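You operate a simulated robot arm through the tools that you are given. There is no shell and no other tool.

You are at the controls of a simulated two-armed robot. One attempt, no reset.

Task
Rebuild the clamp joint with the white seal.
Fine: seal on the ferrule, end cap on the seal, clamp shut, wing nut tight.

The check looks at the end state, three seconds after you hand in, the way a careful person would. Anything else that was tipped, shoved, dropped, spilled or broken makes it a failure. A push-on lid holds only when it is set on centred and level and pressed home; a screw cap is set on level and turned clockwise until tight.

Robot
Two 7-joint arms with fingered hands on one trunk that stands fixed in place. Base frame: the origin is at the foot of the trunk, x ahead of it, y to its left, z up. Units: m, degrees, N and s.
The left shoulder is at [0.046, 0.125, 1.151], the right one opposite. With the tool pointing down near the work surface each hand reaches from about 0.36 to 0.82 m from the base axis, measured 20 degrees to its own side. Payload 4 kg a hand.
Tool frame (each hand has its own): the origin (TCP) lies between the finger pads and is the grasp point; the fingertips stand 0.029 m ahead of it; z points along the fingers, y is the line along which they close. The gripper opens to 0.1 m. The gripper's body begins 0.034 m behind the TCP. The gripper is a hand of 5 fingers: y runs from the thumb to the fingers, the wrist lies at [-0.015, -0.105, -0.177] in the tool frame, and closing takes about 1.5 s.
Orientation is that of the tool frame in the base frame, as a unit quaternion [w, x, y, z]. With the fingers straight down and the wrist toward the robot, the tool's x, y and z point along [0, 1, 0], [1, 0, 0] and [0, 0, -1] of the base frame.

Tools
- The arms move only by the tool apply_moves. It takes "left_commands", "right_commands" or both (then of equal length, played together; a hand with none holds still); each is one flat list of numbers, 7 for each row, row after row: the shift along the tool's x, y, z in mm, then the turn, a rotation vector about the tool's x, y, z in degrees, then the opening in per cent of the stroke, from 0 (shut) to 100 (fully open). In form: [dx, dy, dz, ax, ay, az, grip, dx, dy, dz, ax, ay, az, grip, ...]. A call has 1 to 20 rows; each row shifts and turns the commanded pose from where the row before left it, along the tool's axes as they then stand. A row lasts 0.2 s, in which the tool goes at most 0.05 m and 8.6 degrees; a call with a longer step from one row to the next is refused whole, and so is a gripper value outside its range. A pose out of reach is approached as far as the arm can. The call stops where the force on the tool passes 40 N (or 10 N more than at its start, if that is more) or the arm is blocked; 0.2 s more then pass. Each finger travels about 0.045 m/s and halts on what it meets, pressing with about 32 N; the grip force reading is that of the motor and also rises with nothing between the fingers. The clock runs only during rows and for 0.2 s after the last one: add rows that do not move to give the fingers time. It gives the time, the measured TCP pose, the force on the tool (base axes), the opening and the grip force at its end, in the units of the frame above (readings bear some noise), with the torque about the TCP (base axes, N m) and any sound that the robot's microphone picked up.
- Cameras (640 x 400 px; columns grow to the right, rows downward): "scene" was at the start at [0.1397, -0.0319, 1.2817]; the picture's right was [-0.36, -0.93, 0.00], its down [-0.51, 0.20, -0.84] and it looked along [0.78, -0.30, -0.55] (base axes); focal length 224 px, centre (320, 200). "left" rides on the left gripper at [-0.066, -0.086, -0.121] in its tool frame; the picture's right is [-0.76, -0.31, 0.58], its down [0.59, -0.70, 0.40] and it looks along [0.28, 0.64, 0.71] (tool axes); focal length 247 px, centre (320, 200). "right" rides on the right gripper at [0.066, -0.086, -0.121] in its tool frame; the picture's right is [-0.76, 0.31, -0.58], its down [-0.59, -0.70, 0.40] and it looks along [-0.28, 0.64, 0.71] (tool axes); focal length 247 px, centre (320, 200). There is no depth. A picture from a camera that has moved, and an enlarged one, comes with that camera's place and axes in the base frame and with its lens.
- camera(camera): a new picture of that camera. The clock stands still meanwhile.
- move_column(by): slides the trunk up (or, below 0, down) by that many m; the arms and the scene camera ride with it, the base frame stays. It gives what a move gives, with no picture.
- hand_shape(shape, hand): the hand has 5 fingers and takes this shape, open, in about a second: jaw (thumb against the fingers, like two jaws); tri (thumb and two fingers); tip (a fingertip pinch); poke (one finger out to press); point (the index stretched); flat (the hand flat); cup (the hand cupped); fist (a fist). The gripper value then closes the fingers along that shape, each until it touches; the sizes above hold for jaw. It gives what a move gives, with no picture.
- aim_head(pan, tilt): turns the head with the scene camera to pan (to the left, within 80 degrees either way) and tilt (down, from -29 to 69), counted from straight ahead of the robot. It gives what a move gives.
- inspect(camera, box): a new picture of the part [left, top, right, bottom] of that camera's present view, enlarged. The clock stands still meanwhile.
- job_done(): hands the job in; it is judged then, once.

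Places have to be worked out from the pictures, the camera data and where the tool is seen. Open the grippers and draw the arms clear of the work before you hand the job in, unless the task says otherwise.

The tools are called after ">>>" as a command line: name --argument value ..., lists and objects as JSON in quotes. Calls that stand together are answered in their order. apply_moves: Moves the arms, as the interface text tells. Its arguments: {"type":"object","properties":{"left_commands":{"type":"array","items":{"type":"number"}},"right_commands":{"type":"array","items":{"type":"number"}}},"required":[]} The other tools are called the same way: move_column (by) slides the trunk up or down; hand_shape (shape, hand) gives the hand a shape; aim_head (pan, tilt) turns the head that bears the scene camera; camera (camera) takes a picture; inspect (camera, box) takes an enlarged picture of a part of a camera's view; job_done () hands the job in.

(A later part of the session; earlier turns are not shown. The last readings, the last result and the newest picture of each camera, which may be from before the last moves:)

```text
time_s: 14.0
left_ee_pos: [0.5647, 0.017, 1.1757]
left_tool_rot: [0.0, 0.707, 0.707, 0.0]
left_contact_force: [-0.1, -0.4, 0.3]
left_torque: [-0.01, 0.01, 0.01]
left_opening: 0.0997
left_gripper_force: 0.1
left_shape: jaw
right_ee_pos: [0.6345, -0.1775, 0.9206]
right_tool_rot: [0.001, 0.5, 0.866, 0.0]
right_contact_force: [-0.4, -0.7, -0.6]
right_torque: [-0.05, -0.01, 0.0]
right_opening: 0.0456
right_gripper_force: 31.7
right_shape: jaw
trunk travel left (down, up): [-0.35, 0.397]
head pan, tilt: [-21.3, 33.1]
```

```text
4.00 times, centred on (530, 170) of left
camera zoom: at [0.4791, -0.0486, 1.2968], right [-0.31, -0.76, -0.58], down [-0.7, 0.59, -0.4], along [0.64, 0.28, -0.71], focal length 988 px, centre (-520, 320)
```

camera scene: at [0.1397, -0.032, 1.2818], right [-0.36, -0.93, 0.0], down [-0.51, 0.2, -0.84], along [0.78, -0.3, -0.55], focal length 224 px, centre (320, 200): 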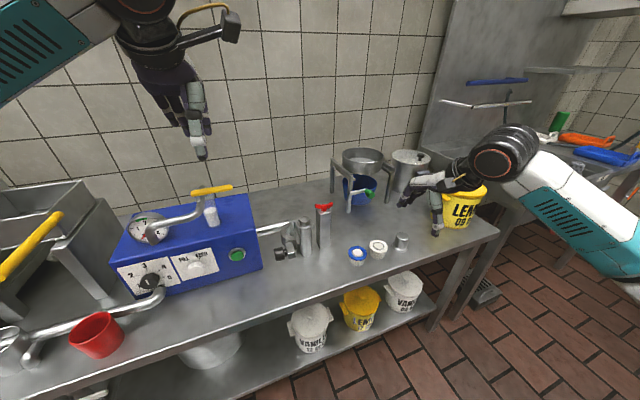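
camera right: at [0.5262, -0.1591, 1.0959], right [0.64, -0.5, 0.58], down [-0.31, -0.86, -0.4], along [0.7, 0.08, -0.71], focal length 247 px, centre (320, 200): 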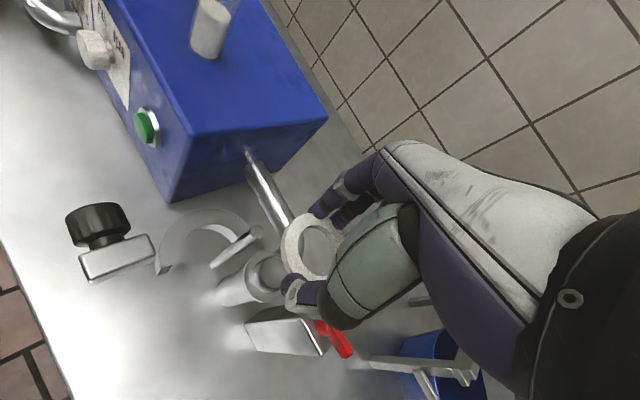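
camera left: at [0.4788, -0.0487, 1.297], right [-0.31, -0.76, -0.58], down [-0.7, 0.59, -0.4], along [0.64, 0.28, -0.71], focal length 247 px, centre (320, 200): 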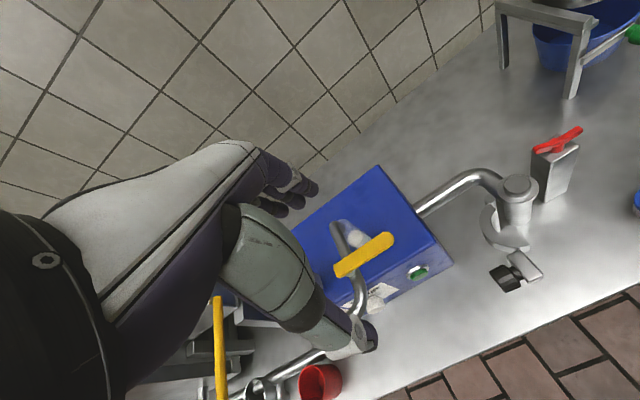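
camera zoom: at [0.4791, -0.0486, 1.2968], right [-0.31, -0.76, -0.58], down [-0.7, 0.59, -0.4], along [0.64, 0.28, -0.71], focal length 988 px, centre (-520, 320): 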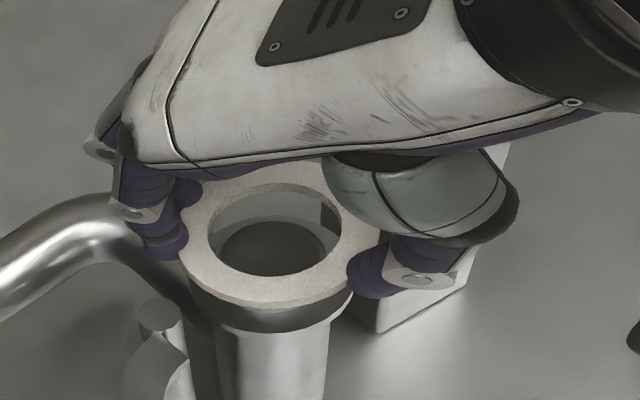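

The nub is visible inside the ring's hole from the left camera. I'll zoom in further for precise centring.

>>> inspect --camera "scene" --box '[295, 200, 325, 225]'

>>> inspect --camera "left" --box '[505, 155, 555, 205]'

```text
16.00 times, centred on (310, 212) of scene
camera zoom: at [0.1398, -0.0318, 1.2818], right [-0.36, -0.93, 0.0], down [-0.51, 0.2, -0.84], along [0.78, -0.3, -0.55], focal length 3590 px, centre (480, 0)
```

zoom: 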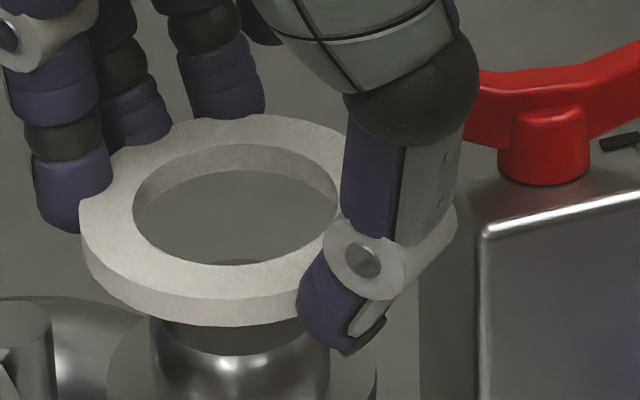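

```text
8.00 times, centred on (530, 180) of left
camera zoom: at [0.4791, -0.0486, 1.2968], right [-0.31, -0.76, -0.58], down [-0.7, 0.59, -0.4], along [0.64, 0.28, -0.71], focal length 1976 px, centre (-1360, 360)
```

zoom: 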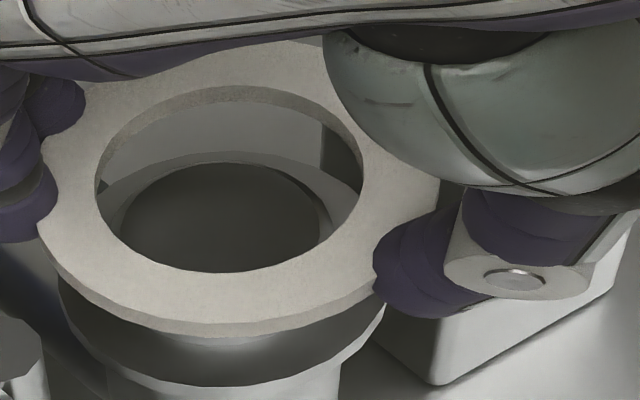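

Ring and nub look within about 2–3 mm of concentric. I'll nudge about +1.5 mm in x and lower 8 mm more, then check again.

>>> apply_moves --right_commands '[-1.2, 1.0, 4, 0, 0, 0, 45, 0, 0, 4, 0, 0, 0, 45, 0, 0, 0, 0, 0, 0, 45]'

>>> inspect --camera "scene" --box '[295, 200, 325, 225]'

>>> inspect --camera "left" --box '[505, 155, 555, 205]'

>>> inspect --camera "right" --box '[270, 200, 340, 290]'

```text
time_s: 14.8
left_ee_pos: [0.5653, 0.0158, 1.1758]
left_tool_rot: [0.0, 0.707, 0.708, 0.0]
left_contact_force: [-0.6, -0.4, -0.4]
left_torque: [-0.01, 0.0, -0.01]
left_opening: 0.0998
left_gripper_force: 0.1
left_shape: jaw
right_ee_pos: [0.6359, -0.1763, 0.912]
right_tool_rot: [0.0, 0.501, 0.865, 0.0]
right_contact_force: [-0.7, 0.1, -0.3]
right_torque: [-0.02, 0.02, 0.0]
right_opening: 0.0456
right_gripper_force: 32.1
right_shape: jaw
trunk travel left (down, up): [-0.35, 0.397]
head pan, tilt: [-21.3, 33.1]
```

```text
16.00 times, centred on (310, 212) of scene
camera zoom: at [0.1398, -0.0318, 1.2817], right [-0.36, -0.93, 0.0], down [-0.51, 0.2, -0.84], along [0.78, -0.3, -0.55], focal length 3590 px, centre (480, 0)
```

zoom: 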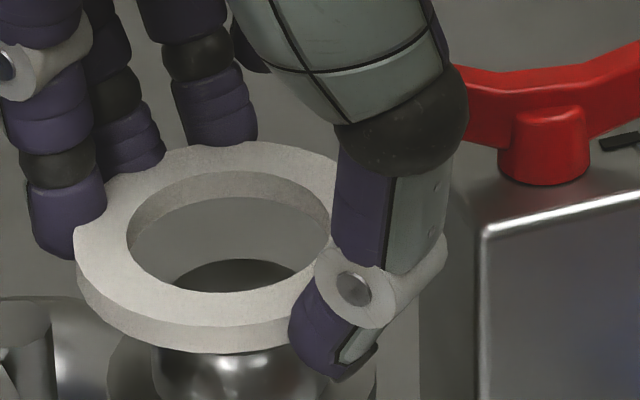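

```text
8.00 times, centred on (530, 180) of left
camera zoom: at [0.4791, -0.0486, 1.2968], right [-0.31, -0.76, -0.58], down [-0.7, 0.59, -0.4], along [0.64, 0.28, -0.71], focal length 1976 px, centre (-1360, 360)
```

zoom: 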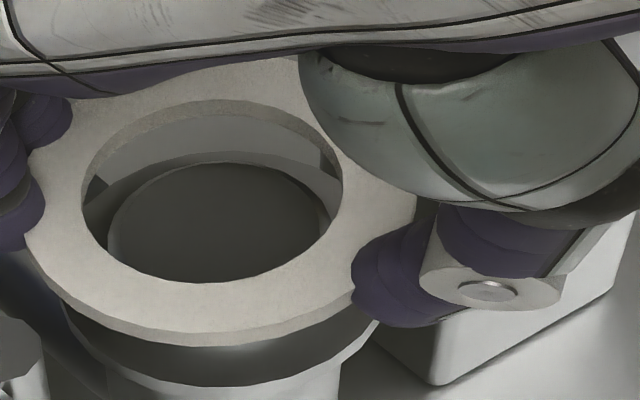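

```text
4.44 times, centred on (305, 245) of right
camera zoom: at [0.5303, -0.1611, 1.0336], right [0.64, -0.5, 0.58], down [-0.32, -0.86, -0.4], along [0.7, 0.07, -0.71], focal length 1098 px, centre (387, 0)
```

zoom: 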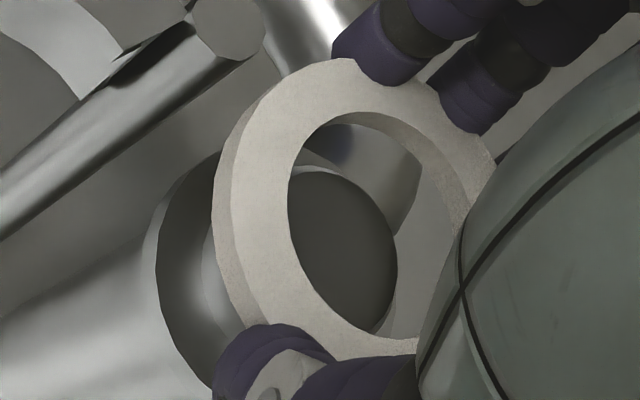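

All three views agree the ring is concentric within about 1–2 mm. I'll lower in small steps and watch the force.

>>> apply_moves --right_commands '[0, 0, 3, 0, 0, 0, 45, 0, 0, 3, 0, 0, 0, 45, 0, 0, 0, 0, 0, 0, 45]'

>>> inspect --camera "scene" --box '[295, 200, 325, 225]'

>>> inspect --camera "left" --box '[505, 155, 555, 205]'

>>> inspect --camera "right" --box '[270, 200, 340, 290]'

```text
time_s: 15.6
left_ee_pos: [0.5642, 0.0166, 1.1753]
left_tool_rot: [-0.001, 0.707, 0.708, -0.001]
left_contact_force: [0.2, -0.2, 0.1]
left_torque: [-0.01, -0.02, 0.01]
left_opening: 0.0998
left_gripper_force: 0.0
left_shape: jaw
right_ee_pos: [0.6393, -0.1764, 0.9049]
right_tool_rot: [-0.001, 0.501, 0.865, 0.0]
right_contact_force: [-0.1, -0.6, -0.6]
right_torque: [-0.02, -0.02, 0.01]
right_opening: 0.0454
right_gripper_force: 31.6
right_shape: jaw
trunk travel left (down, up): [-0.35, 0.397]
head pan, tilt: [-21.3, 33.1]
```

```text
16.00 times, centred on (310, 212) of scene
camera zoom: at [0.1398, -0.0318, 1.2817], right [-0.36, -0.93, 0.0], down [-0.51, 0.2, -0.84], along [0.78, -0.3, -0.55], focal length 3590 px, centre (480, 0)
```

zoom: 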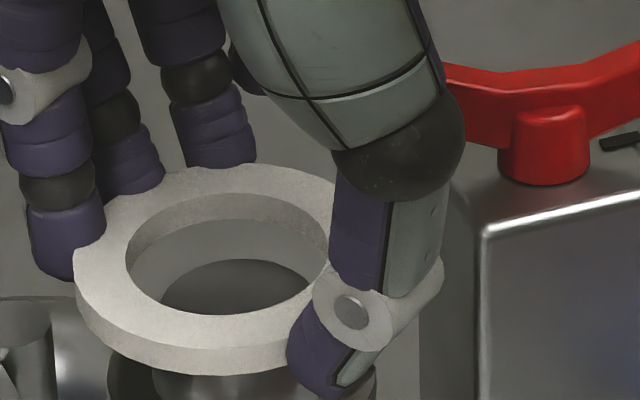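

```text
8.00 times, centred on (530, 180) of left
camera zoom: at [0.4791, -0.0486, 1.2968], right [-0.31, -0.76, -0.58], down [-0.7, 0.59, -0.4], along [0.64, 0.28, -0.71], focal length 1976 px, centre (-1360, 360)
```

zoom: 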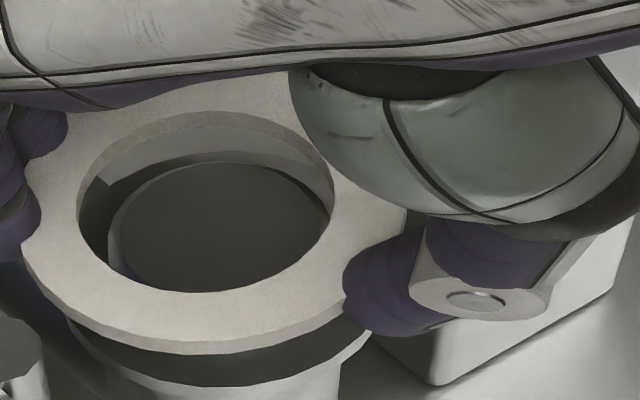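

```text
4.44 times, centred on (305, 245) of right
camera zoom: at [0.5317, -0.1611, 1.0276], right [0.64, -0.5, 0.58], down [-0.32, -0.86, -0.4], along [0.7, 0.07, -0.71], focal length 1098 px, centre (387, 0)
```

zoom: 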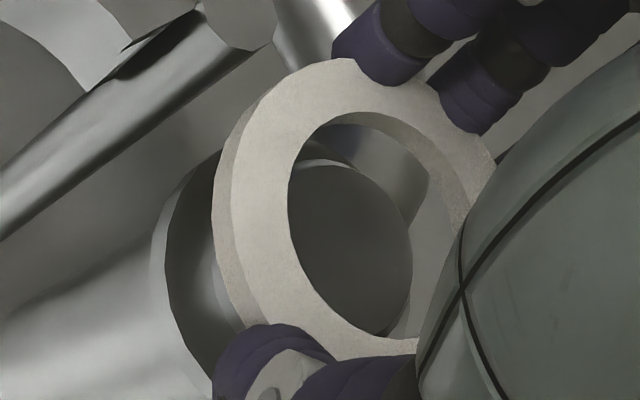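

Small residual of about (-1.5, -1) mm by averaging the three views. I'll correct and lower another 4 mm.

>>> apply_moves --right_commands '[0, -1.8, 0, 0, 0, 0, 45, 0, 0, 2, 0, 0, 0, 45, 0, 0, 2, 0, 0, 0, 45, 0, 0, 0, 0, 0, 0, 45]'

>>> inspect --camera "scene" --box '[295, 200, 325, 225]'

>>> inspect --camera "left" --box '[505, 155, 555, 205]'

>>> inspect --camera "right" --box '[270, 200, 340, 290]'

```text
time_s: 16.6
left_ee_pos: [0.5652, 0.0168, 1.1753]
left_tool_rot: [0.0, 0.707, 0.707, 0.0]
left_contact_force: [-0.3, 0.1, 0.2]
left_torque: [0.01, 0.02, 0.02]
left_opening: 0.0999
left_gripper_force: 0.1
left_shape: jaw
right_ee_pos: [0.6361, -0.1773, 0.9019]
right_tool_rot: [0.0, 0.501, 0.866, 0.0]
right_contact_force: [0.0, -0.4, -0.1]
right_torque: [-0.01, 0.02, 0.01]
right_opening: 0.0458
right_gripper_force: 32.4
right_shape: jaw
trunk travel left (down, up): [-0.35, 0.397]
head pan, tilt: [-21.3, 33.1]
```

```text
16.00 times, centred on (310, 212) of scene
camera zoom: at [0.1398, -0.0318, 1.2817], right [-0.36, -0.93, 0.0], down [-0.51, 0.2, -0.84], along [0.78, -0.3, -0.55], focal length 3590 px, centre (480, 0)
```

zoom: 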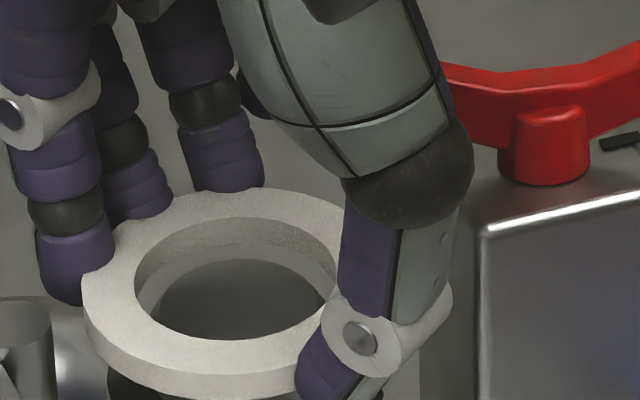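

```text
8.00 times, centred on (530, 180) of left
camera zoom: at [0.4791, -0.0486, 1.2968], right [-0.31, -0.76, -0.58], down [-0.7, 0.59, -0.4], along [0.64, 0.28, -0.71], focal length 1976 px, centre (-1360, 360)
```

zoom: 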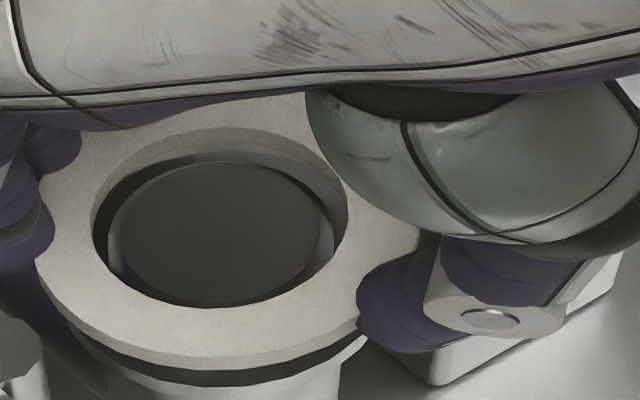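

```text
4.44 times, centred on (305, 245) of right
camera zoom: at [0.5296, -0.1618, 1.0233], right [0.64, -0.5, 0.58], down [-0.32, -0.86, -0.4], along [0.7, 0.07, -0.71], focal length 1098 px, centre (387, 0)
```

zoom: 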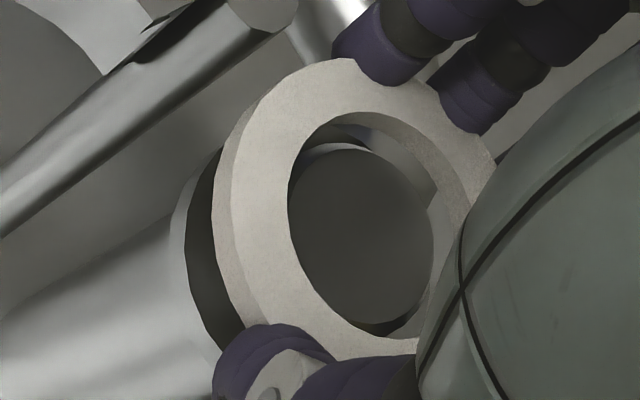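

The nub now appears centred inside the ring's hole in all three views. I'll continue straight down in small steps.

>>> apply_moves --right_commands '[0, 0, 2, 0, 0, 0, 45, 0, 0, 2, 0, 0, 0, 45, 0, 0, 1.5, 0, 0, 0, 45, 0, 0, 0, 0, 0, 0, 45]'

>>> inspect --camera "scene" --box '[295, 200, 325, 225]'

>>> inspect --camera "left" --box '[505, 155, 555, 205]'

>>> inspect --camera "right" --box '[270, 200, 340, 290]'

```text
time_s: 17.6
left_ee_pos: [0.5644, 0.0164, 1.1745]
left_tool_rot: [-0.001, 0.707, 0.707, 0.0]
left_contact_force: [0.4, 0.2, -0.1]
left_torque: [0.04, 0.0, 0.01]
left_opening: 0.1001
left_gripper_force: 0.0
left_shape: jaw
right_ee_pos: [0.6354, -0.1775, 0.8954]
right_tool_rot: [-0.001, 0.501, 0.866, -0.001]
right_contact_force: [-1.1, 1.1, -0.8]
right_torque: [0.02, -0.01, 0.02]
right_opening: 0.0455
right_gripper_force: 31.8
right_shape: jaw
trunk travel left (down, up): [-0.35, 0.397]
head pan, tilt: [-21.3, 33.1]
```

```text
16.00 times, centred on (310, 212) of scene
camera zoom: at [0.1398, -0.0318, 1.2817], right [-0.36, -0.93, 0.0], down [-0.51, 0.2, -0.84], along [0.78, -0.3, -0.55], focal length 3590 px, centre (480, 0)
```

zoom: 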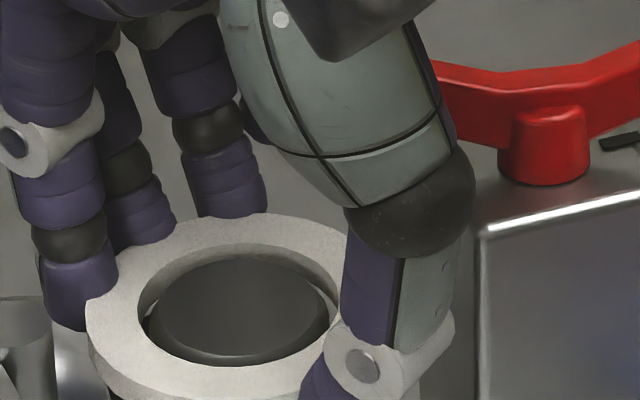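

```text
8.00 times, centred on (530, 180) of left
camera zoom: at [0.4791, -0.0486, 1.2968], right [-0.31, -0.76, -0.58], down [-0.7, 0.59, -0.4], along [0.64, 0.28, -0.71], focal length 1976 px, centre (-1360, 360)
```

zoom: 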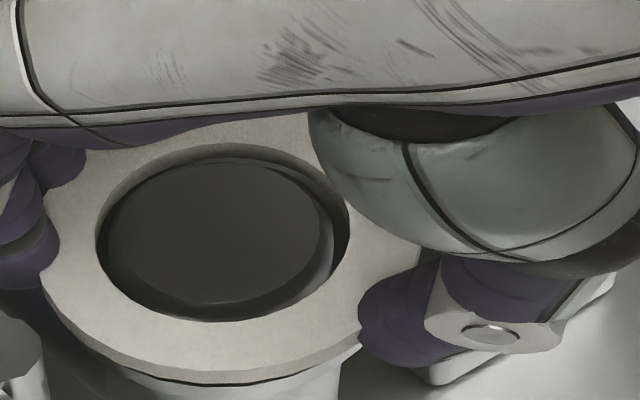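

```text
4.44 times, centred on (305, 245) of right
camera zoom: at [0.5292, -0.162, 1.0175], right [0.64, -0.5, 0.58], down [-0.32, -0.86, -0.4], along [0.7, 0.07, -0.71], focal length 1098 px, centre (387, 0)
```

zoom: 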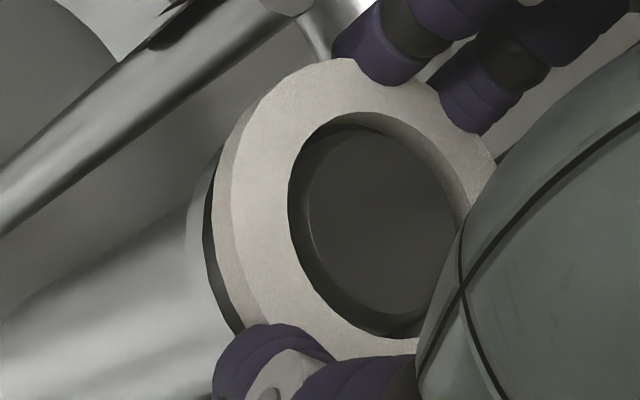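

The nub has entered the hole with clearance all round; a thin gap to the flange remains. I'll lower in 1.5 mm steps until it seats.

>>> apply_moves --right_commands '[0, 0, 1.5, 0, 0, 0, 45, 0, 0, 1.5, 0, 0, 0, 45, 0, 0, 1, 0, 0, 0, 45, 0, 0, 0, 0, 0, 0, 45]'

>>> inspect --camera "left" --box '[505, 165, 555, 215]'

>>> inspect --camera "scene" --box '[290, 205, 330, 235]'

>>> inspect --camera "right" --box '[270, 200, 340, 290]'

```text
time_s: 18.6
left_ee_pos: [0.5645, 0.0161, 1.1753]
left_tool_rot: [0.0, 0.707, 0.707, 0.0]
left_contact_force: [-0.8, 0.7, 0.5]
left_torque: [-0.01, 0.02, 0.02]
left_opening: 0.0999
left_gripper_force: 0.0
left_shape: jaw
right_ee_pos: [0.6352, -0.1766, 0.8922]
right_tool_rot: [0.0, 0.5, 0.866, 0.0]
right_contact_force: [0.8, 0.3, -0.3]
right_torque: [0.02, -0.02, -0.02]
right_opening: 0.0454
right_gripper_force: 32.5
right_shape: jaw
trunk travel left (down, up): [-0.35, 0.397]
head pan, tilt: [-21.3, 33.1]
```

```text
8.00 times, centred on (530, 190) of left
camera zoom: at [0.4791, -0.0486, 1.2968], right [-0.31, -0.76, -0.58], down [-0.7, 0.59, -0.4], along [0.64, 0.28, -0.71], focal length 1976 px, centre (-1360, 280)
```

zoom: 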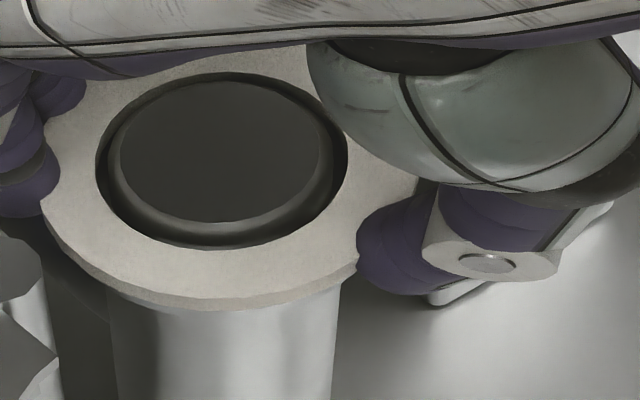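

```text
13.33 times, centred on (310, 220) of scene
camera zoom: at [0.1398, -0.0318, 1.2817], right [-0.36, -0.93, 0.0], down [-0.51, 0.2, -0.84], along [0.78, -0.3, -0.55], focal length 2992 px, centre (453, -67)
```

zoom: 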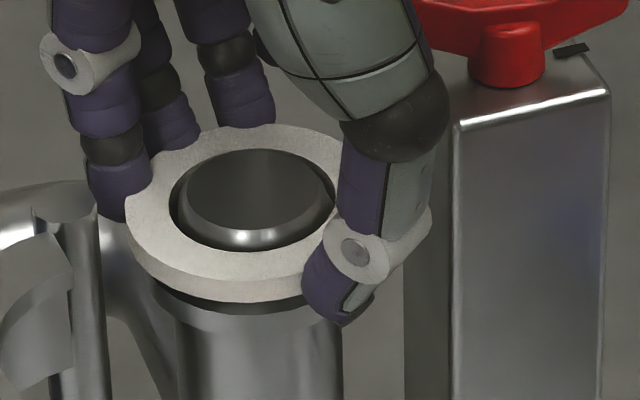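

```text
4.44 times, centred on (305, 245) of right
camera zoom: at [0.5293, -0.1619, 1.0138], right [0.64, -0.5, 0.58], down [-0.32, -0.86, -0.4], along [0.7, 0.07, -0.71], focal length 1098 px, centre (387, 0)
```

zoom: 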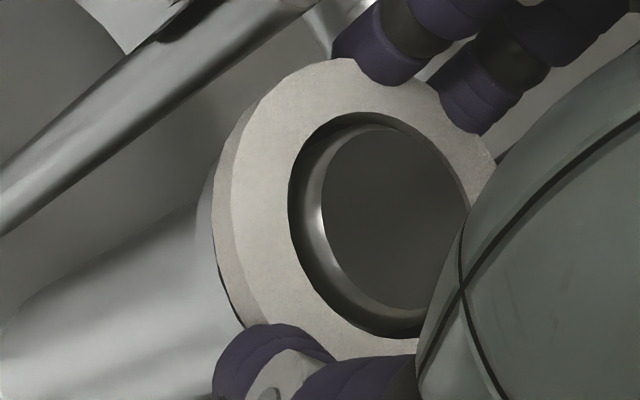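

The ring is nearly seated, with only a thin dark gap above the flange. I'll press down another 2–3 mm watching for contact force.

>>> apply_moves --right_commands '[0, 0, 1, 0, 0, 0, 45, 0, 0, 1, 0, 0, 0, 45, 0, 0, 0.5, 0, 0, 0, 45, 0, 0, 0, 0, 0, 0, 45]'

>>> inspect --camera "scene" --box '[290, 205, 330, 235]'

>>> inspect --camera "right" --box '[270, 200, 340, 290]'

```text
time_s: 19.6
left_ee_pos: [0.5639, 0.0172, 1.1748]
left_tool_rot: [0.0, 0.707, 0.707, 0.0]
left_contact_force: [-0.1, 0.2, 0.0]
left_torque: [0.02, -0.02, 0.02]
left_opening: 0.0996
left_gripper_force: 0.1
left_shape: jaw
right_ee_pos: [0.6348, -0.1782, 0.8897]
right_tool_rot: [0.0, 0.5, 0.866, 0.0]
right_contact_force: [-0.4, 0.0, -0.4]
right_torque: [-0.01, -0.02, -0.01]
right_opening: 0.0457
right_gripper_force: 32.1
right_shape: jaw
trunk travel left (down, up): [-0.35, 0.397]
head pan, tilt: [-21.3, 33.1]
```

```text
13.33 times, centred on (310, 220) of scene
camera zoom: at [0.1398, -0.0318, 1.2817], right [-0.36, -0.93, 0.0], down [-0.51, 0.2, -0.84], along [0.78, -0.3, -0.55], focal length 2992 px, centre (453, -67)
```

zoom: 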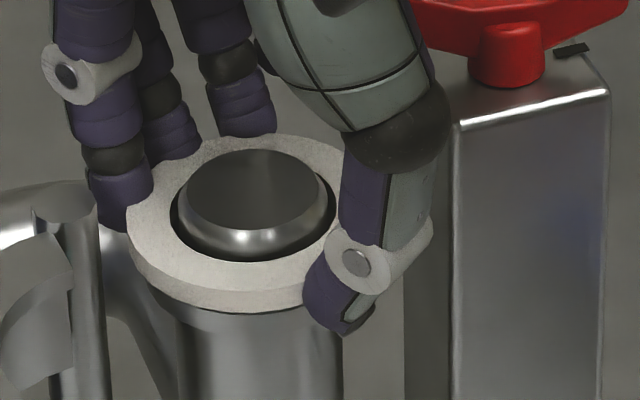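

```text
4.44 times, centred on (305, 245) of right
camera zoom: at [0.5285, -0.1619, 1.0116], right [0.64, -0.5, 0.58], down [-0.32, -0.86, -0.4], along [0.7, 0.07, -0.71], focal length 1098 px, centre (387, 0)
```

zoom: 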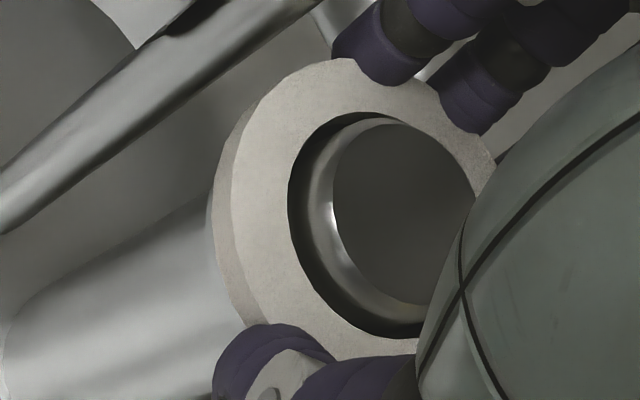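

Still no contact force; I'll go down another 1.5 mm gently.

>>> apply_moves --right_commands '[0, 0, 0.8, 0, 0, 0, 45, 0, 0, 0.7, 0, 0, 0, 45, 0, 0, 0, 0, 0, 0, 45]'

>>> inspect --camera "scene" --box '[290, 205, 330, 235]'

>>> inspect --camera "left" --box '[505, 165, 555, 215]'

```text
time_s: 20.4
left_ee_pos: [0.5647, 0.0157, 1.1748]
left_tool_rot: [0.001, 0.707, 0.707, 0.001]
left_contact_force: [-0.2, -0.5, 0.4]
left_torque: [0.01, 0.0, 0.01]
left_opening: 0.0996
left_gripper_force: 0.1
left_shape: jaw
right_ee_pos: [0.6365, -0.1757, 0.8888]
right_tool_rot: [0.0, 0.501, 0.866, 0.001]
right_contact_force: [-0.2, -0.2, -0.8]
right_torque: [-0.01, -0.01, -0.03]
right_opening: 0.0457
right_gripper_force: 32.2
right_shape: jaw
trunk travel left (down, up): [-0.35, 0.397]
head pan, tilt: [-21.3, 33.1]
```

```text
13.33 times, centred on (310, 220) of scene
camera zoom: at [0.1398, -0.0318, 1.2817], right [-0.36, -0.93, 0.0], down [-0.51, 0.2, -0.84], along [0.78, -0.3, -0.55], focal length 2992 px, centre (453, -67)
```

zoom: 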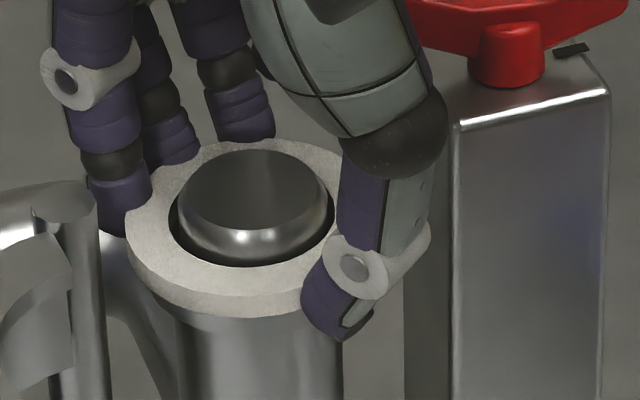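

```text
8.00 times, centred on (530, 190) of left
camera zoom: at [0.4791, -0.0486, 1.2968], right [-0.31, -0.76, -0.58], down [-0.7, 0.59, -0.4], along [0.64, 0.28, -0.71], focal length 1976 px, centre (-1360, 280)
```

zoom: 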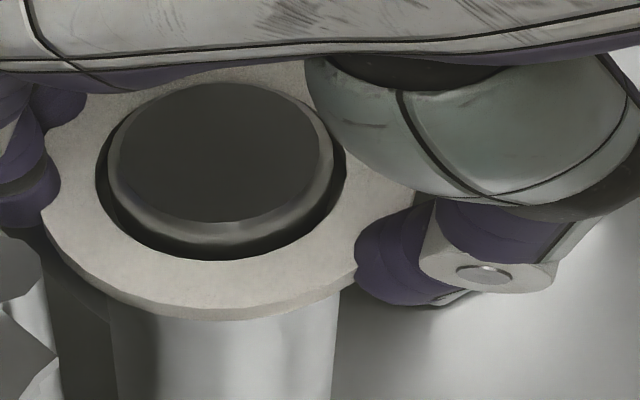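

Looks almost flush; continuing down 1.5 mm to detect contact.

>>> apply_moves --right_commands '[0, 0, 0.8, 0, 0, 0, 45, 0, 0, 0.8, 0, 0, 0, 45, 0, 0, 0, 0, 0, 0, 45]'

>>> inspect --camera "scene" --box '[290, 205, 330, 235]'

>>> inspect --camera "right" --box '[270, 200, 340, 290]'

```text
time_s: 21.2
left_ee_pos: [0.5647, 0.0172, 1.1744]
left_tool_rot: [0.0, 0.707, 0.708, 0.0]
left_contact_force: [0.5, -0.1, 0.4]
left_torque: [-0.01, -0.01, -0.03]
left_opening: 0.0997
left_gripper_force: 0.1
left_shape: jaw
right_ee_pos: [0.6357, -0.1769, 0.8863]
right_tool_rot: [0.0, 0.501, 0.866, 0.001]
right_contact_force: [-0.2, -0.8, 1.2]
right_torque: [0.0, -0.03, -0.03]
right_opening: 0.0455
right_gripper_force: 31.8
right_shape: jaw
trunk travel left (down, up): [-0.35, 0.397]
head pan, tilt: [-21.3, 33.1]
```

```text
13.33 times, centred on (310, 220) of scene
camera zoom: at [0.1397, -0.0318, 1.2818], right [-0.36, -0.93, 0.0], down [-0.51, 0.2, -0.84], along [0.78, -0.3, -0.55], focal length 2992 px, centre (453, -67)
```

zoom: 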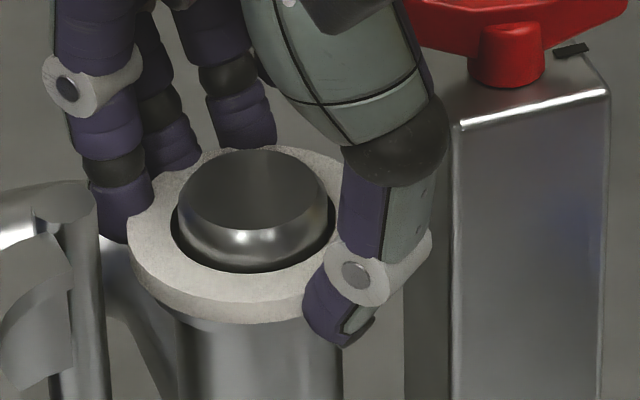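

```text
4.44 times, centred on (305, 245) of right
camera zoom: at [0.5294, -0.162, 1.0075], right [0.64, -0.5, 0.58], down [-0.32, -0.86, -0.4], along [0.7, 0.07, -0.71], focal length 1098 px, centre (387, 0)
```

zoom: 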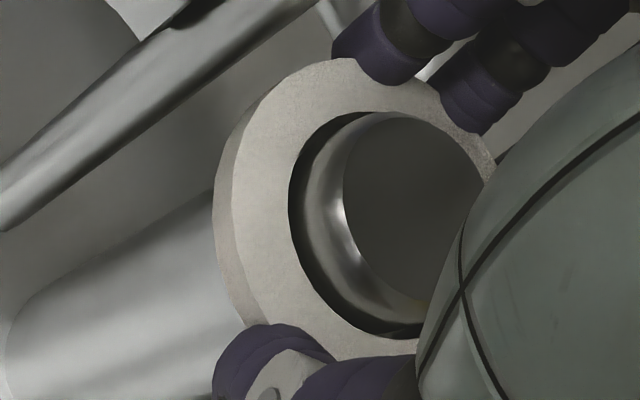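

Contact force is still near zero; I'll keep lowering in small increments.

>>> apply_moves --right_commands '[0, 0, 0.8, 0, 0, 0, 45, 0, 0, 0.8, 0, 0, 0, 45, 0, 0, 0, 0, 0, 0, 45]'

>>> inspect --camera "left" --box '[505, 165, 555, 215]'

>>> inspect --camera "scene" --box '[298, 208, 322, 228]'

```text
time_s: 22.0
left_ee_pos: [0.5647, 0.0163, 1.1745]
left_tool_rot: [0.0, 0.707, 0.707, -0.001]
left_contact_force: [0.2, 0.5, 0.2]
left_torque: [0.01, -0.02, 0.04]
left_opening: 0.0997
left_gripper_force: 0.1
left_shape: jaw
right_ee_pos: [0.6358, -0.1761, 0.8857]
right_tool_rot: [0.0, 0.501, 0.865, 0.0]
right_contact_force: [1.6, -0.2, 4.7]
right_torque: [0.02, -0.13, -0.04]
right_opening: 0.0455
right_gripper_force: 32.3
right_shape: jaw
trunk travel left (down, up): [-0.35, 0.397]
head pan, tilt: [-21.3, 33.1]
```

```text
8.00 times, centred on (530, 190) of left
camera zoom: at [0.4787, -0.0485, 1.297], right [-0.31, -0.76, -0.58], down [-0.7, 0.59, -0.4], along [0.64, 0.28, -0.71], focal length 1976 px, centre (-1360, 280)
```

zoom: 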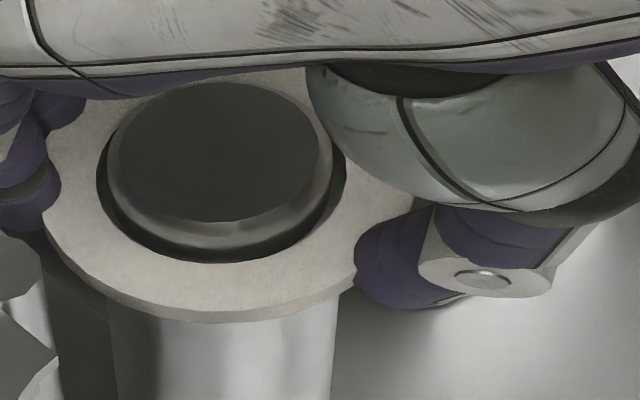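

```text
16.00 times, centred on (310, 218) of scene
camera zoom: at [0.1395, -0.0317, 1.2818], right [-0.36, -0.93, 0.0], down [-0.51, 0.2, -0.84], along [0.78, -0.3, -0.55], focal length 3590 px, centre (480, -88)
```

zoom: 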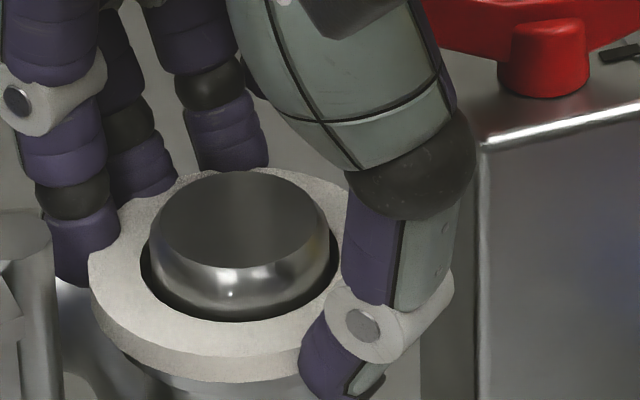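

Contact of about 4.7 N shows the seal is seated on the flange. I'll open the fingers gradually and check that it stays.

>>> apply_moves --right_commands '[0, 0, -0.5, 0, 0, 0, 48, 0, 0, 0, 0, 0, 0, 52, 0, 0, 0, 0, 0, 0, 58, 0, 0, 0, 0, 0, 0, 66, 0, 0, 0, 0, 0, 0, 75, 0, 0, 0, 0, 0, 0, 80, 0, 0, 0, 0, 0, 0, 80]'

>>> inspect --camera "left" --box '[505, 165, 555, 215]'

>>> inspect --camera "scene" --box '[290, 205, 330, 235]'

>>> inspect --camera "right" --box '[240, 180, 360, 320]'

```text
time_s: 23.6
left_ee_pos: [0.5652, 0.0169, 1.1757]
left_tool_rot: [-0.001, 0.707, 0.707, -0.001]
left_contact_force: [0.0, -0.7, -0.3]
left_torque: [-0.01, 0.03, 0.02]
left_opening: 0.0997
left_gripper_force: 0.1
left_shape: jaw
right_ee_pos: [0.635, -0.1779, 0.8853]
right_tool_rot: [0.0, 0.501, 0.865, 0.001]
right_contact_force: [-0.3, 0.2, 0.2]
right_torque: [0.0, 0.03, -0.02]
right_opening: 0.0797
right_gripper_force: 0.0
right_shape: jaw
trunk travel left (down, up): [-0.35, 0.397]
head pan, tilt: [-21.3, 33.1]
```

```text
8.00 times, centred on (530, 190) of left
camera zoom: at [0.4791, -0.0486, 1.2968], right [-0.31, -0.76, -0.58], down [-0.7, 0.59, -0.4], along [0.64, 0.28, -0.71], focal length 1976 px, centre (-1360, 280)
```

zoom: 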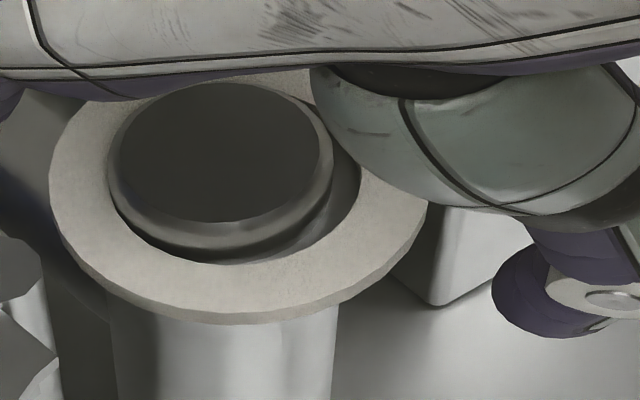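

```text
13.33 times, centred on (310, 220) of scene
camera zoom: at [0.1398, -0.0318, 1.2817], right [-0.36, -0.93, 0.0], down [-0.51, 0.2, -0.84], along [0.78, -0.3, -0.55], focal length 2992 px, centre (453, -67)
```

zoom: 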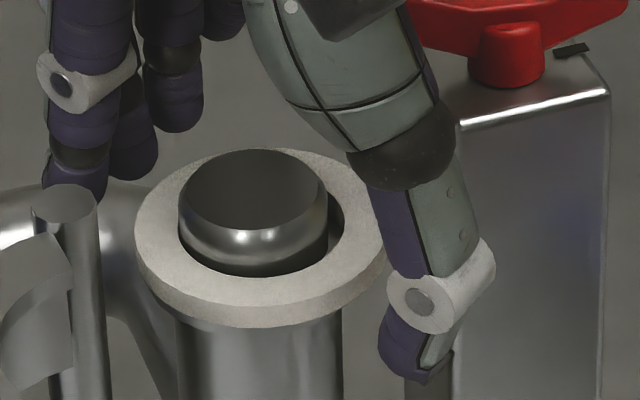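

```text
2.86 times, centred on (300, 250) of right
camera zoom: at [0.5291, -0.1622, 1.0063], right [0.64, -0.5, 0.58], down [-0.32, -0.86, -0.4], along [0.7, 0.07, -0.71], focal length 706 px, centre (377, 57)
```

zoom: 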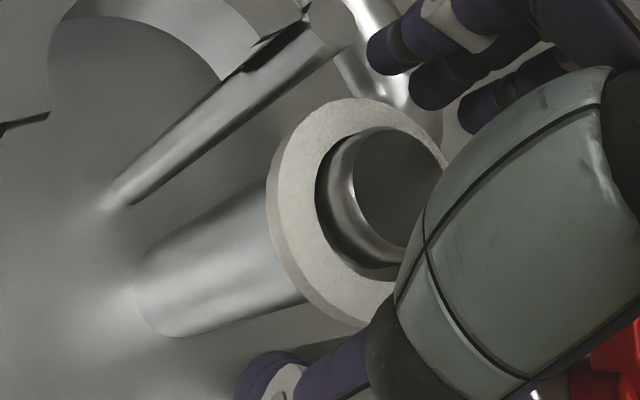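

The seal stayed on the ferrule but slid about 3 mm toward the thumb on release, touching the nub on one side. I'll re-centre it by closing to just wider than the ring (47 %) without squeezing, then reopen.

>>> apply_moves --right_commands '[0, 0, 0, 0, 0, 0, 70, 0, 0, 0, 0, 0, 0, 60, 0, 0, 0, 0, 0, 0, 53, 0, 0, 0, 0, 0, 0, 48, 0, 0, 0, 0, 0, 0, 46.5, 0, 0, 0, 0, 0, 0, 46.5]'

>>> inspect --camera "scene" --box '[290, 205, 330, 235]'

>>> inspect --camera "left" --box '[505, 165, 555, 215]'

```text
time_s: 25.0
left_ee_pos: [0.5646, 0.0164, 1.1746]
left_tool_rot: [0.0, 0.707, 0.708, 0.0]
left_contact_force: [-1.0, -0.6, 0.3]
left_torque: [0.0, 0.01, 0.0]
left_opening: 0.0997
left_gripper_force: 0.1
left_shape: jaw
right_ee_pos: [0.6353, -0.177, 0.8853]
right_tool_rot: [0.0, 0.501, 0.866, 0.0]
right_contact_force: [-0.2, 0.8, 0.6]
right_torque: [-0.01, 0.04, 0.03]
right_opening: 0.0452
right_gripper_force: 32.3
right_shape: jaw
trunk travel left (down, up): [-0.35, 0.397]
head pan, tilt: [-21.3, 33.1]
```

```text
13.33 times, centred on (310, 220) of scene
camera zoom: at [0.1398, -0.0318, 1.2817], right [-0.36, -0.93, 0.0], down [-0.51, 0.2, -0.84], along [0.78, -0.3, -0.55], focal length 2992 px, centre (453, -67)
```

zoom: 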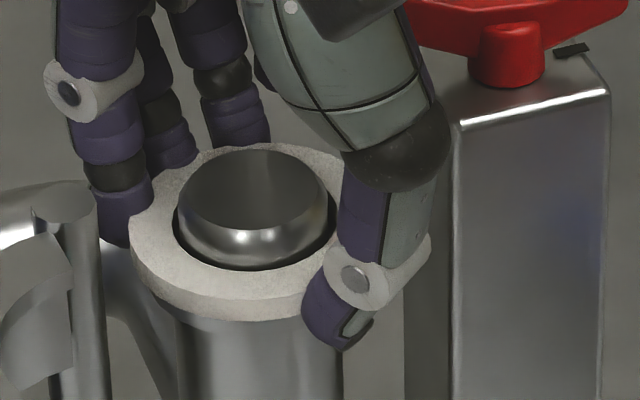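

```text
8.00 times, centred on (530, 190) of left
camera zoom: at [0.4791, -0.0486, 1.2968], right [-0.31, -0.76, -0.58], down [-0.7, 0.59, -0.4], along [0.64, 0.28, -0.71], focal length 1976 px, centre (-1360, 280)
```

zoom: 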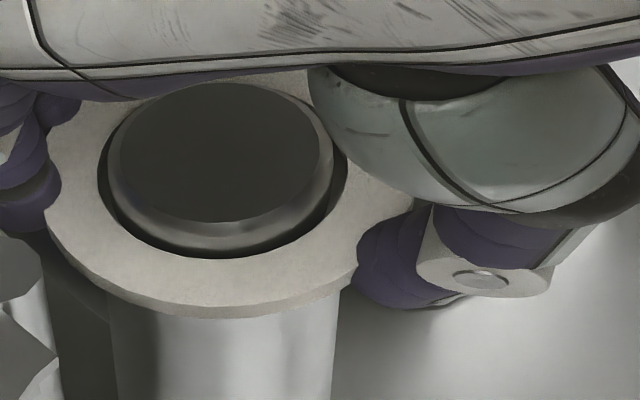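

Re-gripped, the ring is concentric. I'll release again, but only to 60 %, then use the thumb alone to nudge the ring back to centre if it slides.

>>> apply_moves --right_commands '[0, 0, 0.8, 0, 0, 0, 46.5, 0, 0, 0, 0, 0, 0, 47.5, 0, 0, 0, 0, 0, 0, 48.5, 0, 0, 0, 0, 0, 0, 50, 0, 0, 0, 0, 0, 0, 55, 0, 0, 0, 0, 0, 0, 60, 0, 0, 0, 0, 0, 0, 60]'

>>> inspect --camera "scene" --box '[290, 205, 330, 235]'

>>> inspect --camera "left" --box '[505, 165, 555, 215]'

```text
time_s: 26.6
left_ee_pos: [0.5651, 0.0169, 1.1748]
left_tool_rot: [0.0, 0.707, 0.707, 0.0]
left_contact_force: [-0.6, -0.4, 0.3]
left_torque: [-0.02, -0.01, -0.01]
left_opening: 0.0996
left_gripper_force: 0.0
left_shape: jaw
right_ee_pos: [0.6355, -0.1782, 0.8843]
right_tool_rot: [0.0, 0.501, 0.865, 0.0]
right_contact_force: [0.2, -0.8, -0.7]
right_torque: [-0.01, -0.01, -0.02]
right_opening: 0.06
right_gripper_force: 0.1
right_shape: jaw
trunk travel left (down, up): [-0.35, 0.397]
head pan, tilt: [-21.3, 33.1]
```

```text
13.33 times, centred on (310, 220) of scene
camera zoom: at [0.1398, -0.0318, 1.2817], right [-0.36, -0.93, 0.0], down [-0.51, 0.2, -0.84], along [0.78, -0.3, -0.55], focal length 2992 px, centre (453, -67)
```

zoom: 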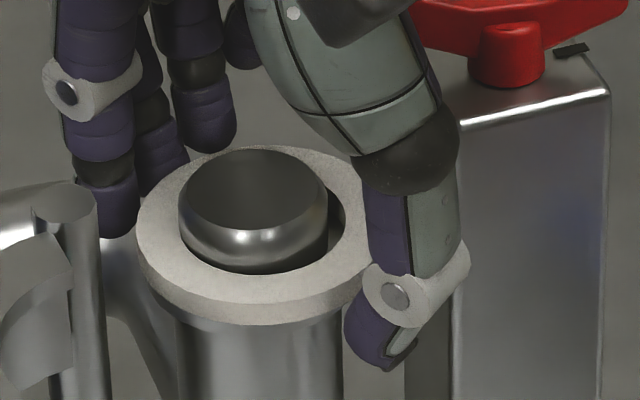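

```text
8.00 times, centred on (530, 190) of left
camera zoom: at [0.4791, -0.0486, 1.2968], right [-0.31, -0.76, -0.58], down [-0.7, 0.59, -0.4], along [0.64, 0.28, -0.71], focal length 1976 px, centre (-1360, 280)
```

zoom: 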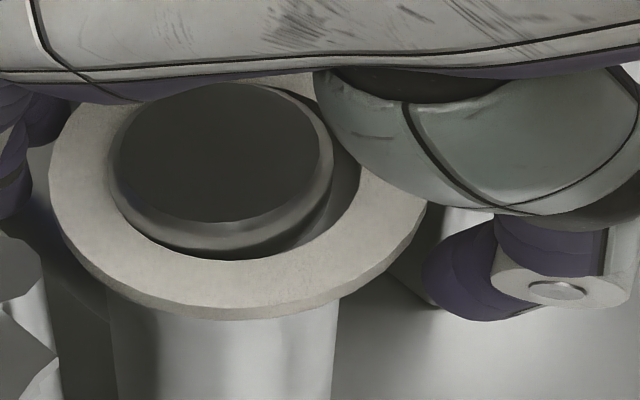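

The ring again sits against one side of the nub. I'll nudge it with the thumb by shifting the hand along its closing axis in small steps.

>>> apply_moves --right_commands '[0, 2.5, 0, 0, 0, 0, 60, 0, 2.5, 0, 0, 0, 0, 60, 0, 0, 0, 0, 0, 0, 60]'

>>> inspect --camera "scene" --box '[290, 205, 330, 235]'

>>> inspect --camera "left" --box '[505, 165, 555, 215]'

```text
time_s: 27.4
left_ee_pos: [0.5652, 0.016, 1.1748]
left_tool_rot: [0.0, 0.707, 0.708, 0.001]
left_contact_force: [0.8, 0.1, 0.6]
left_torque: [-0.04, -0.01, 0.02]
left_opening: 0.0998
left_gripper_force: 0.0
left_shape: jaw
right_ee_pos: [0.6393, -0.1742, 0.8846]
right_tool_rot: [0.0, 0.501, 0.866, -0.001]
right_contact_force: [-0.4, -0.5, 0.3]
right_torque: [0.02, 0.01, 0.01]
right_opening: 0.06
right_gripper_force: 0.0
right_shape: jaw
trunk travel left (down, up): [-0.35, 0.397]
head pan, tilt: [-21.3, 33.1]
```

```text
13.33 times, centred on (310, 220) of scene
camera zoom: at [0.1398, -0.0318, 1.2817], right [-0.36, -0.93, 0.0], down [-0.51, 0.2, -0.84], along [0.78, -0.3, -0.55], focal length 2992 px, centre (453, -67)
```

zoom: 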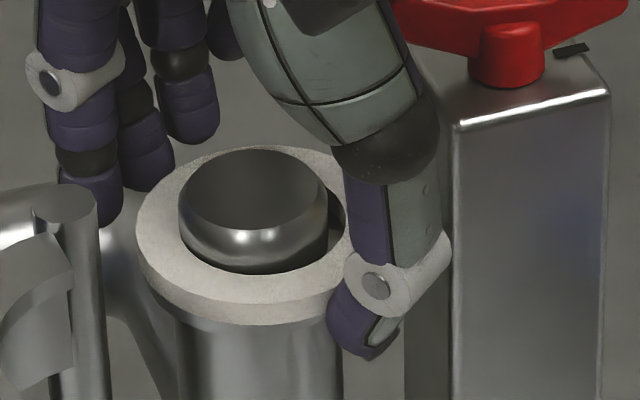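

```text
8.00 times, centred on (530, 190) of left
camera zoom: at [0.4791, -0.0486, 1.2968], right [-0.31, -0.76, -0.58], down [-0.7, 0.59, -0.4], along [0.64, 0.28, -0.71], focal length 1976 px, centre (-1360, 280)
```

zoom: 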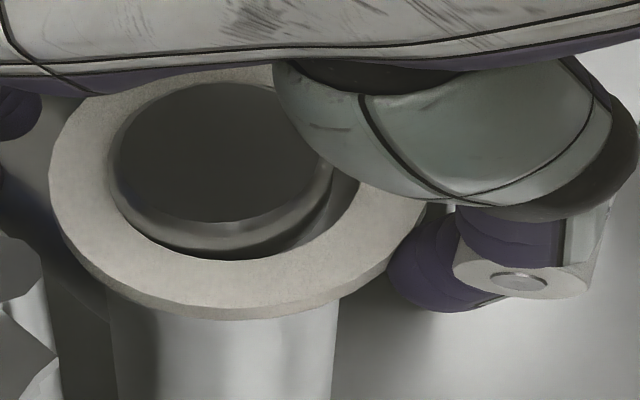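

The thumb is about to touch; I'll move another 4.3 mm to push the ring back to concentric.

>>> apply_moves --right_commands '[0, 2, 0, 0, 0, 0, 60, 0, 1.5, 0, 0, 0, 0, 60, 0, 0.8, 0, 0, 0, 0, 60, 0, 0, 0, 0, 0, 0, 60]'

>>> inspect --camera "scene" --box '[290, 205, 330, 235]'

>>> inspect --camera "left" --box '[505, 165, 555, 215]'

```text
time_s: 28.4
left_ee_pos: [0.5654, 0.0161, 1.1746]
left_tool_rot: [0.0, 0.707, 0.707, 0.0]
left_contact_force: [-1.0, -0.1, 0.3]
left_torque: [-0.02, -0.03, -0.03]
left_opening: 0.0999
left_gripper_force: 0.1
left_shape: jaw
right_ee_pos: [0.6422, -0.1721, 0.8845]
right_tool_rot: [0.0, 0.501, 0.866, 0.0]
right_contact_force: [-0.7, -0.5, 0.1]
right_torque: [-0.03, 0.02, -0.02]
right_opening: 0.06
right_gripper_force: 0.0
right_shape: jaw
trunk travel left (down, up): [-0.35, 0.397]
head pan, tilt: [-21.3, 33.1]
```

```text
13.33 times, centred on (310, 220) of scene
camera zoom: at [0.1398, -0.0318, 1.2817], right [-0.36, -0.93, 0.0], down [-0.51, 0.2, -0.84], along [0.78, -0.3, -0.55], focal length 2992 px, centre (453, -67)
```

zoom: 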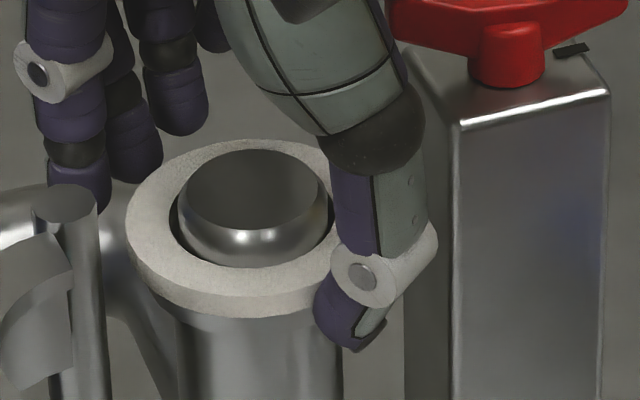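

```text
8.00 times, centred on (530, 190) of left
camera zoom: at [0.479, -0.0486, 1.2968], right [-0.31, -0.76, -0.58], down [-0.7, 0.59, -0.4], along [0.64, 0.28, -0.71], focal length 1976 px, centre (-1360, 280)
```

zoom: 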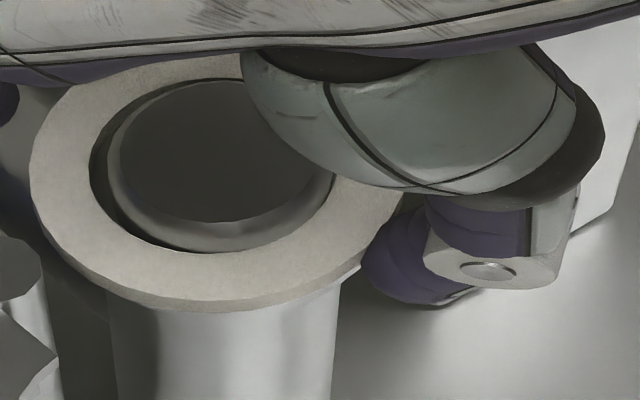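

The ring is now concentric within about 1 mm. I'll back the thumb off, open wider and rise straight up.

>>> apply_moves --right_commands '[0, -3, 0, 0, 0, 0, 60, 0, -2.5, 0, 0, 0, 0, 70, 0, 0, 0, 0, 0, 0, 80, 0, 0, 0, 0, 0, 0, 80, 0, 0, -20, 0, 0, 0, 80, 0, 0, -40, 0, 0, 0, 80, 0, 0, -40, 0, 0, 0, 80, 0, 0, 0, 0, 0, 0, 90]'

>>> inspect --camera "scene" --box '[290, 200, 330, 235]'

>>> inspect --camera "left" --box '[470, 125, 590, 245]'

```text
time_s: 30.2
left_ee_pos: [0.5644, 0.0167, 1.175]
left_tool_rot: [0.0, 0.706, 0.708, 0.0]
left_contact_force: [0.3, 0.7, 0.2]
left_torque: [0.05, -0.02, 0.02]
left_opening: 0.0999
left_gripper_force: 0.1
left_shape: jaw
right_ee_pos: [0.6379, -0.1736, 0.983]
right_tool_rot: [0.0, 0.501, 0.866, -0.001]
right_contact_force: [0.5, 0.2, -0.2]
right_torque: [-0.02, 0.03, -0.03]
right_opening: 0.0897
right_gripper_force: 0.0
right_shape: jaw
trunk travel left (down, up): [-0.35, 0.397]
head pan, tilt: [-21.3, 33.1]
```

```text
11.43 times, centred on (310, 218) of scene
camera zoom: at [0.14, -0.0319, 1.2817], right [-0.36, -0.93, 0.0], down [-0.51, 0.2, -0.84], along [0.78, -0.3, -0.55], focal length 2564 px, centre (434, 0)
```

zoom: 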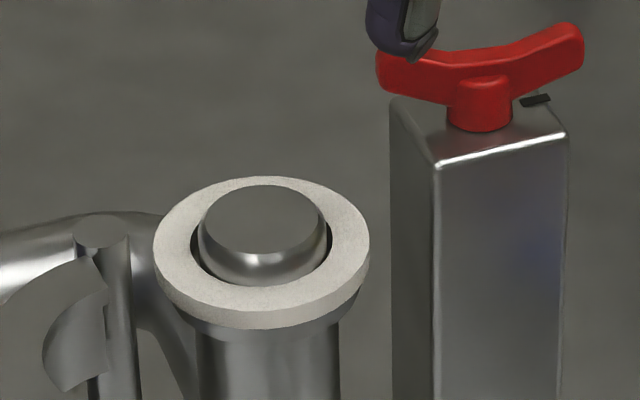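

```text
3.33 times, centred on (530, 185) of left
camera zoom: at [0.4793, -0.0487, 1.2967], right [-0.31, -0.76, -0.58], down [-0.7, 0.59, -0.4], along [0.64, 0.28, -0.71], focal length 823 px, centre (-380, 250)
```

zoom: 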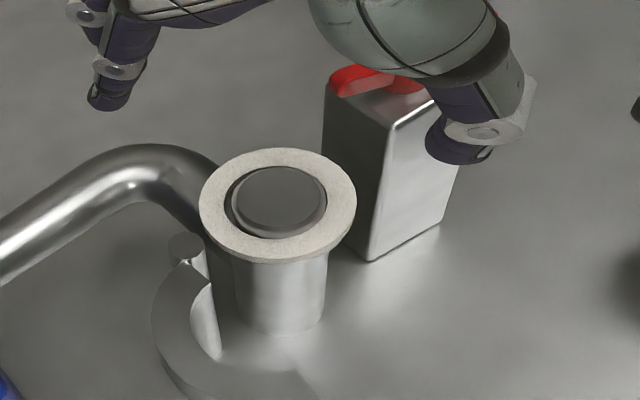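

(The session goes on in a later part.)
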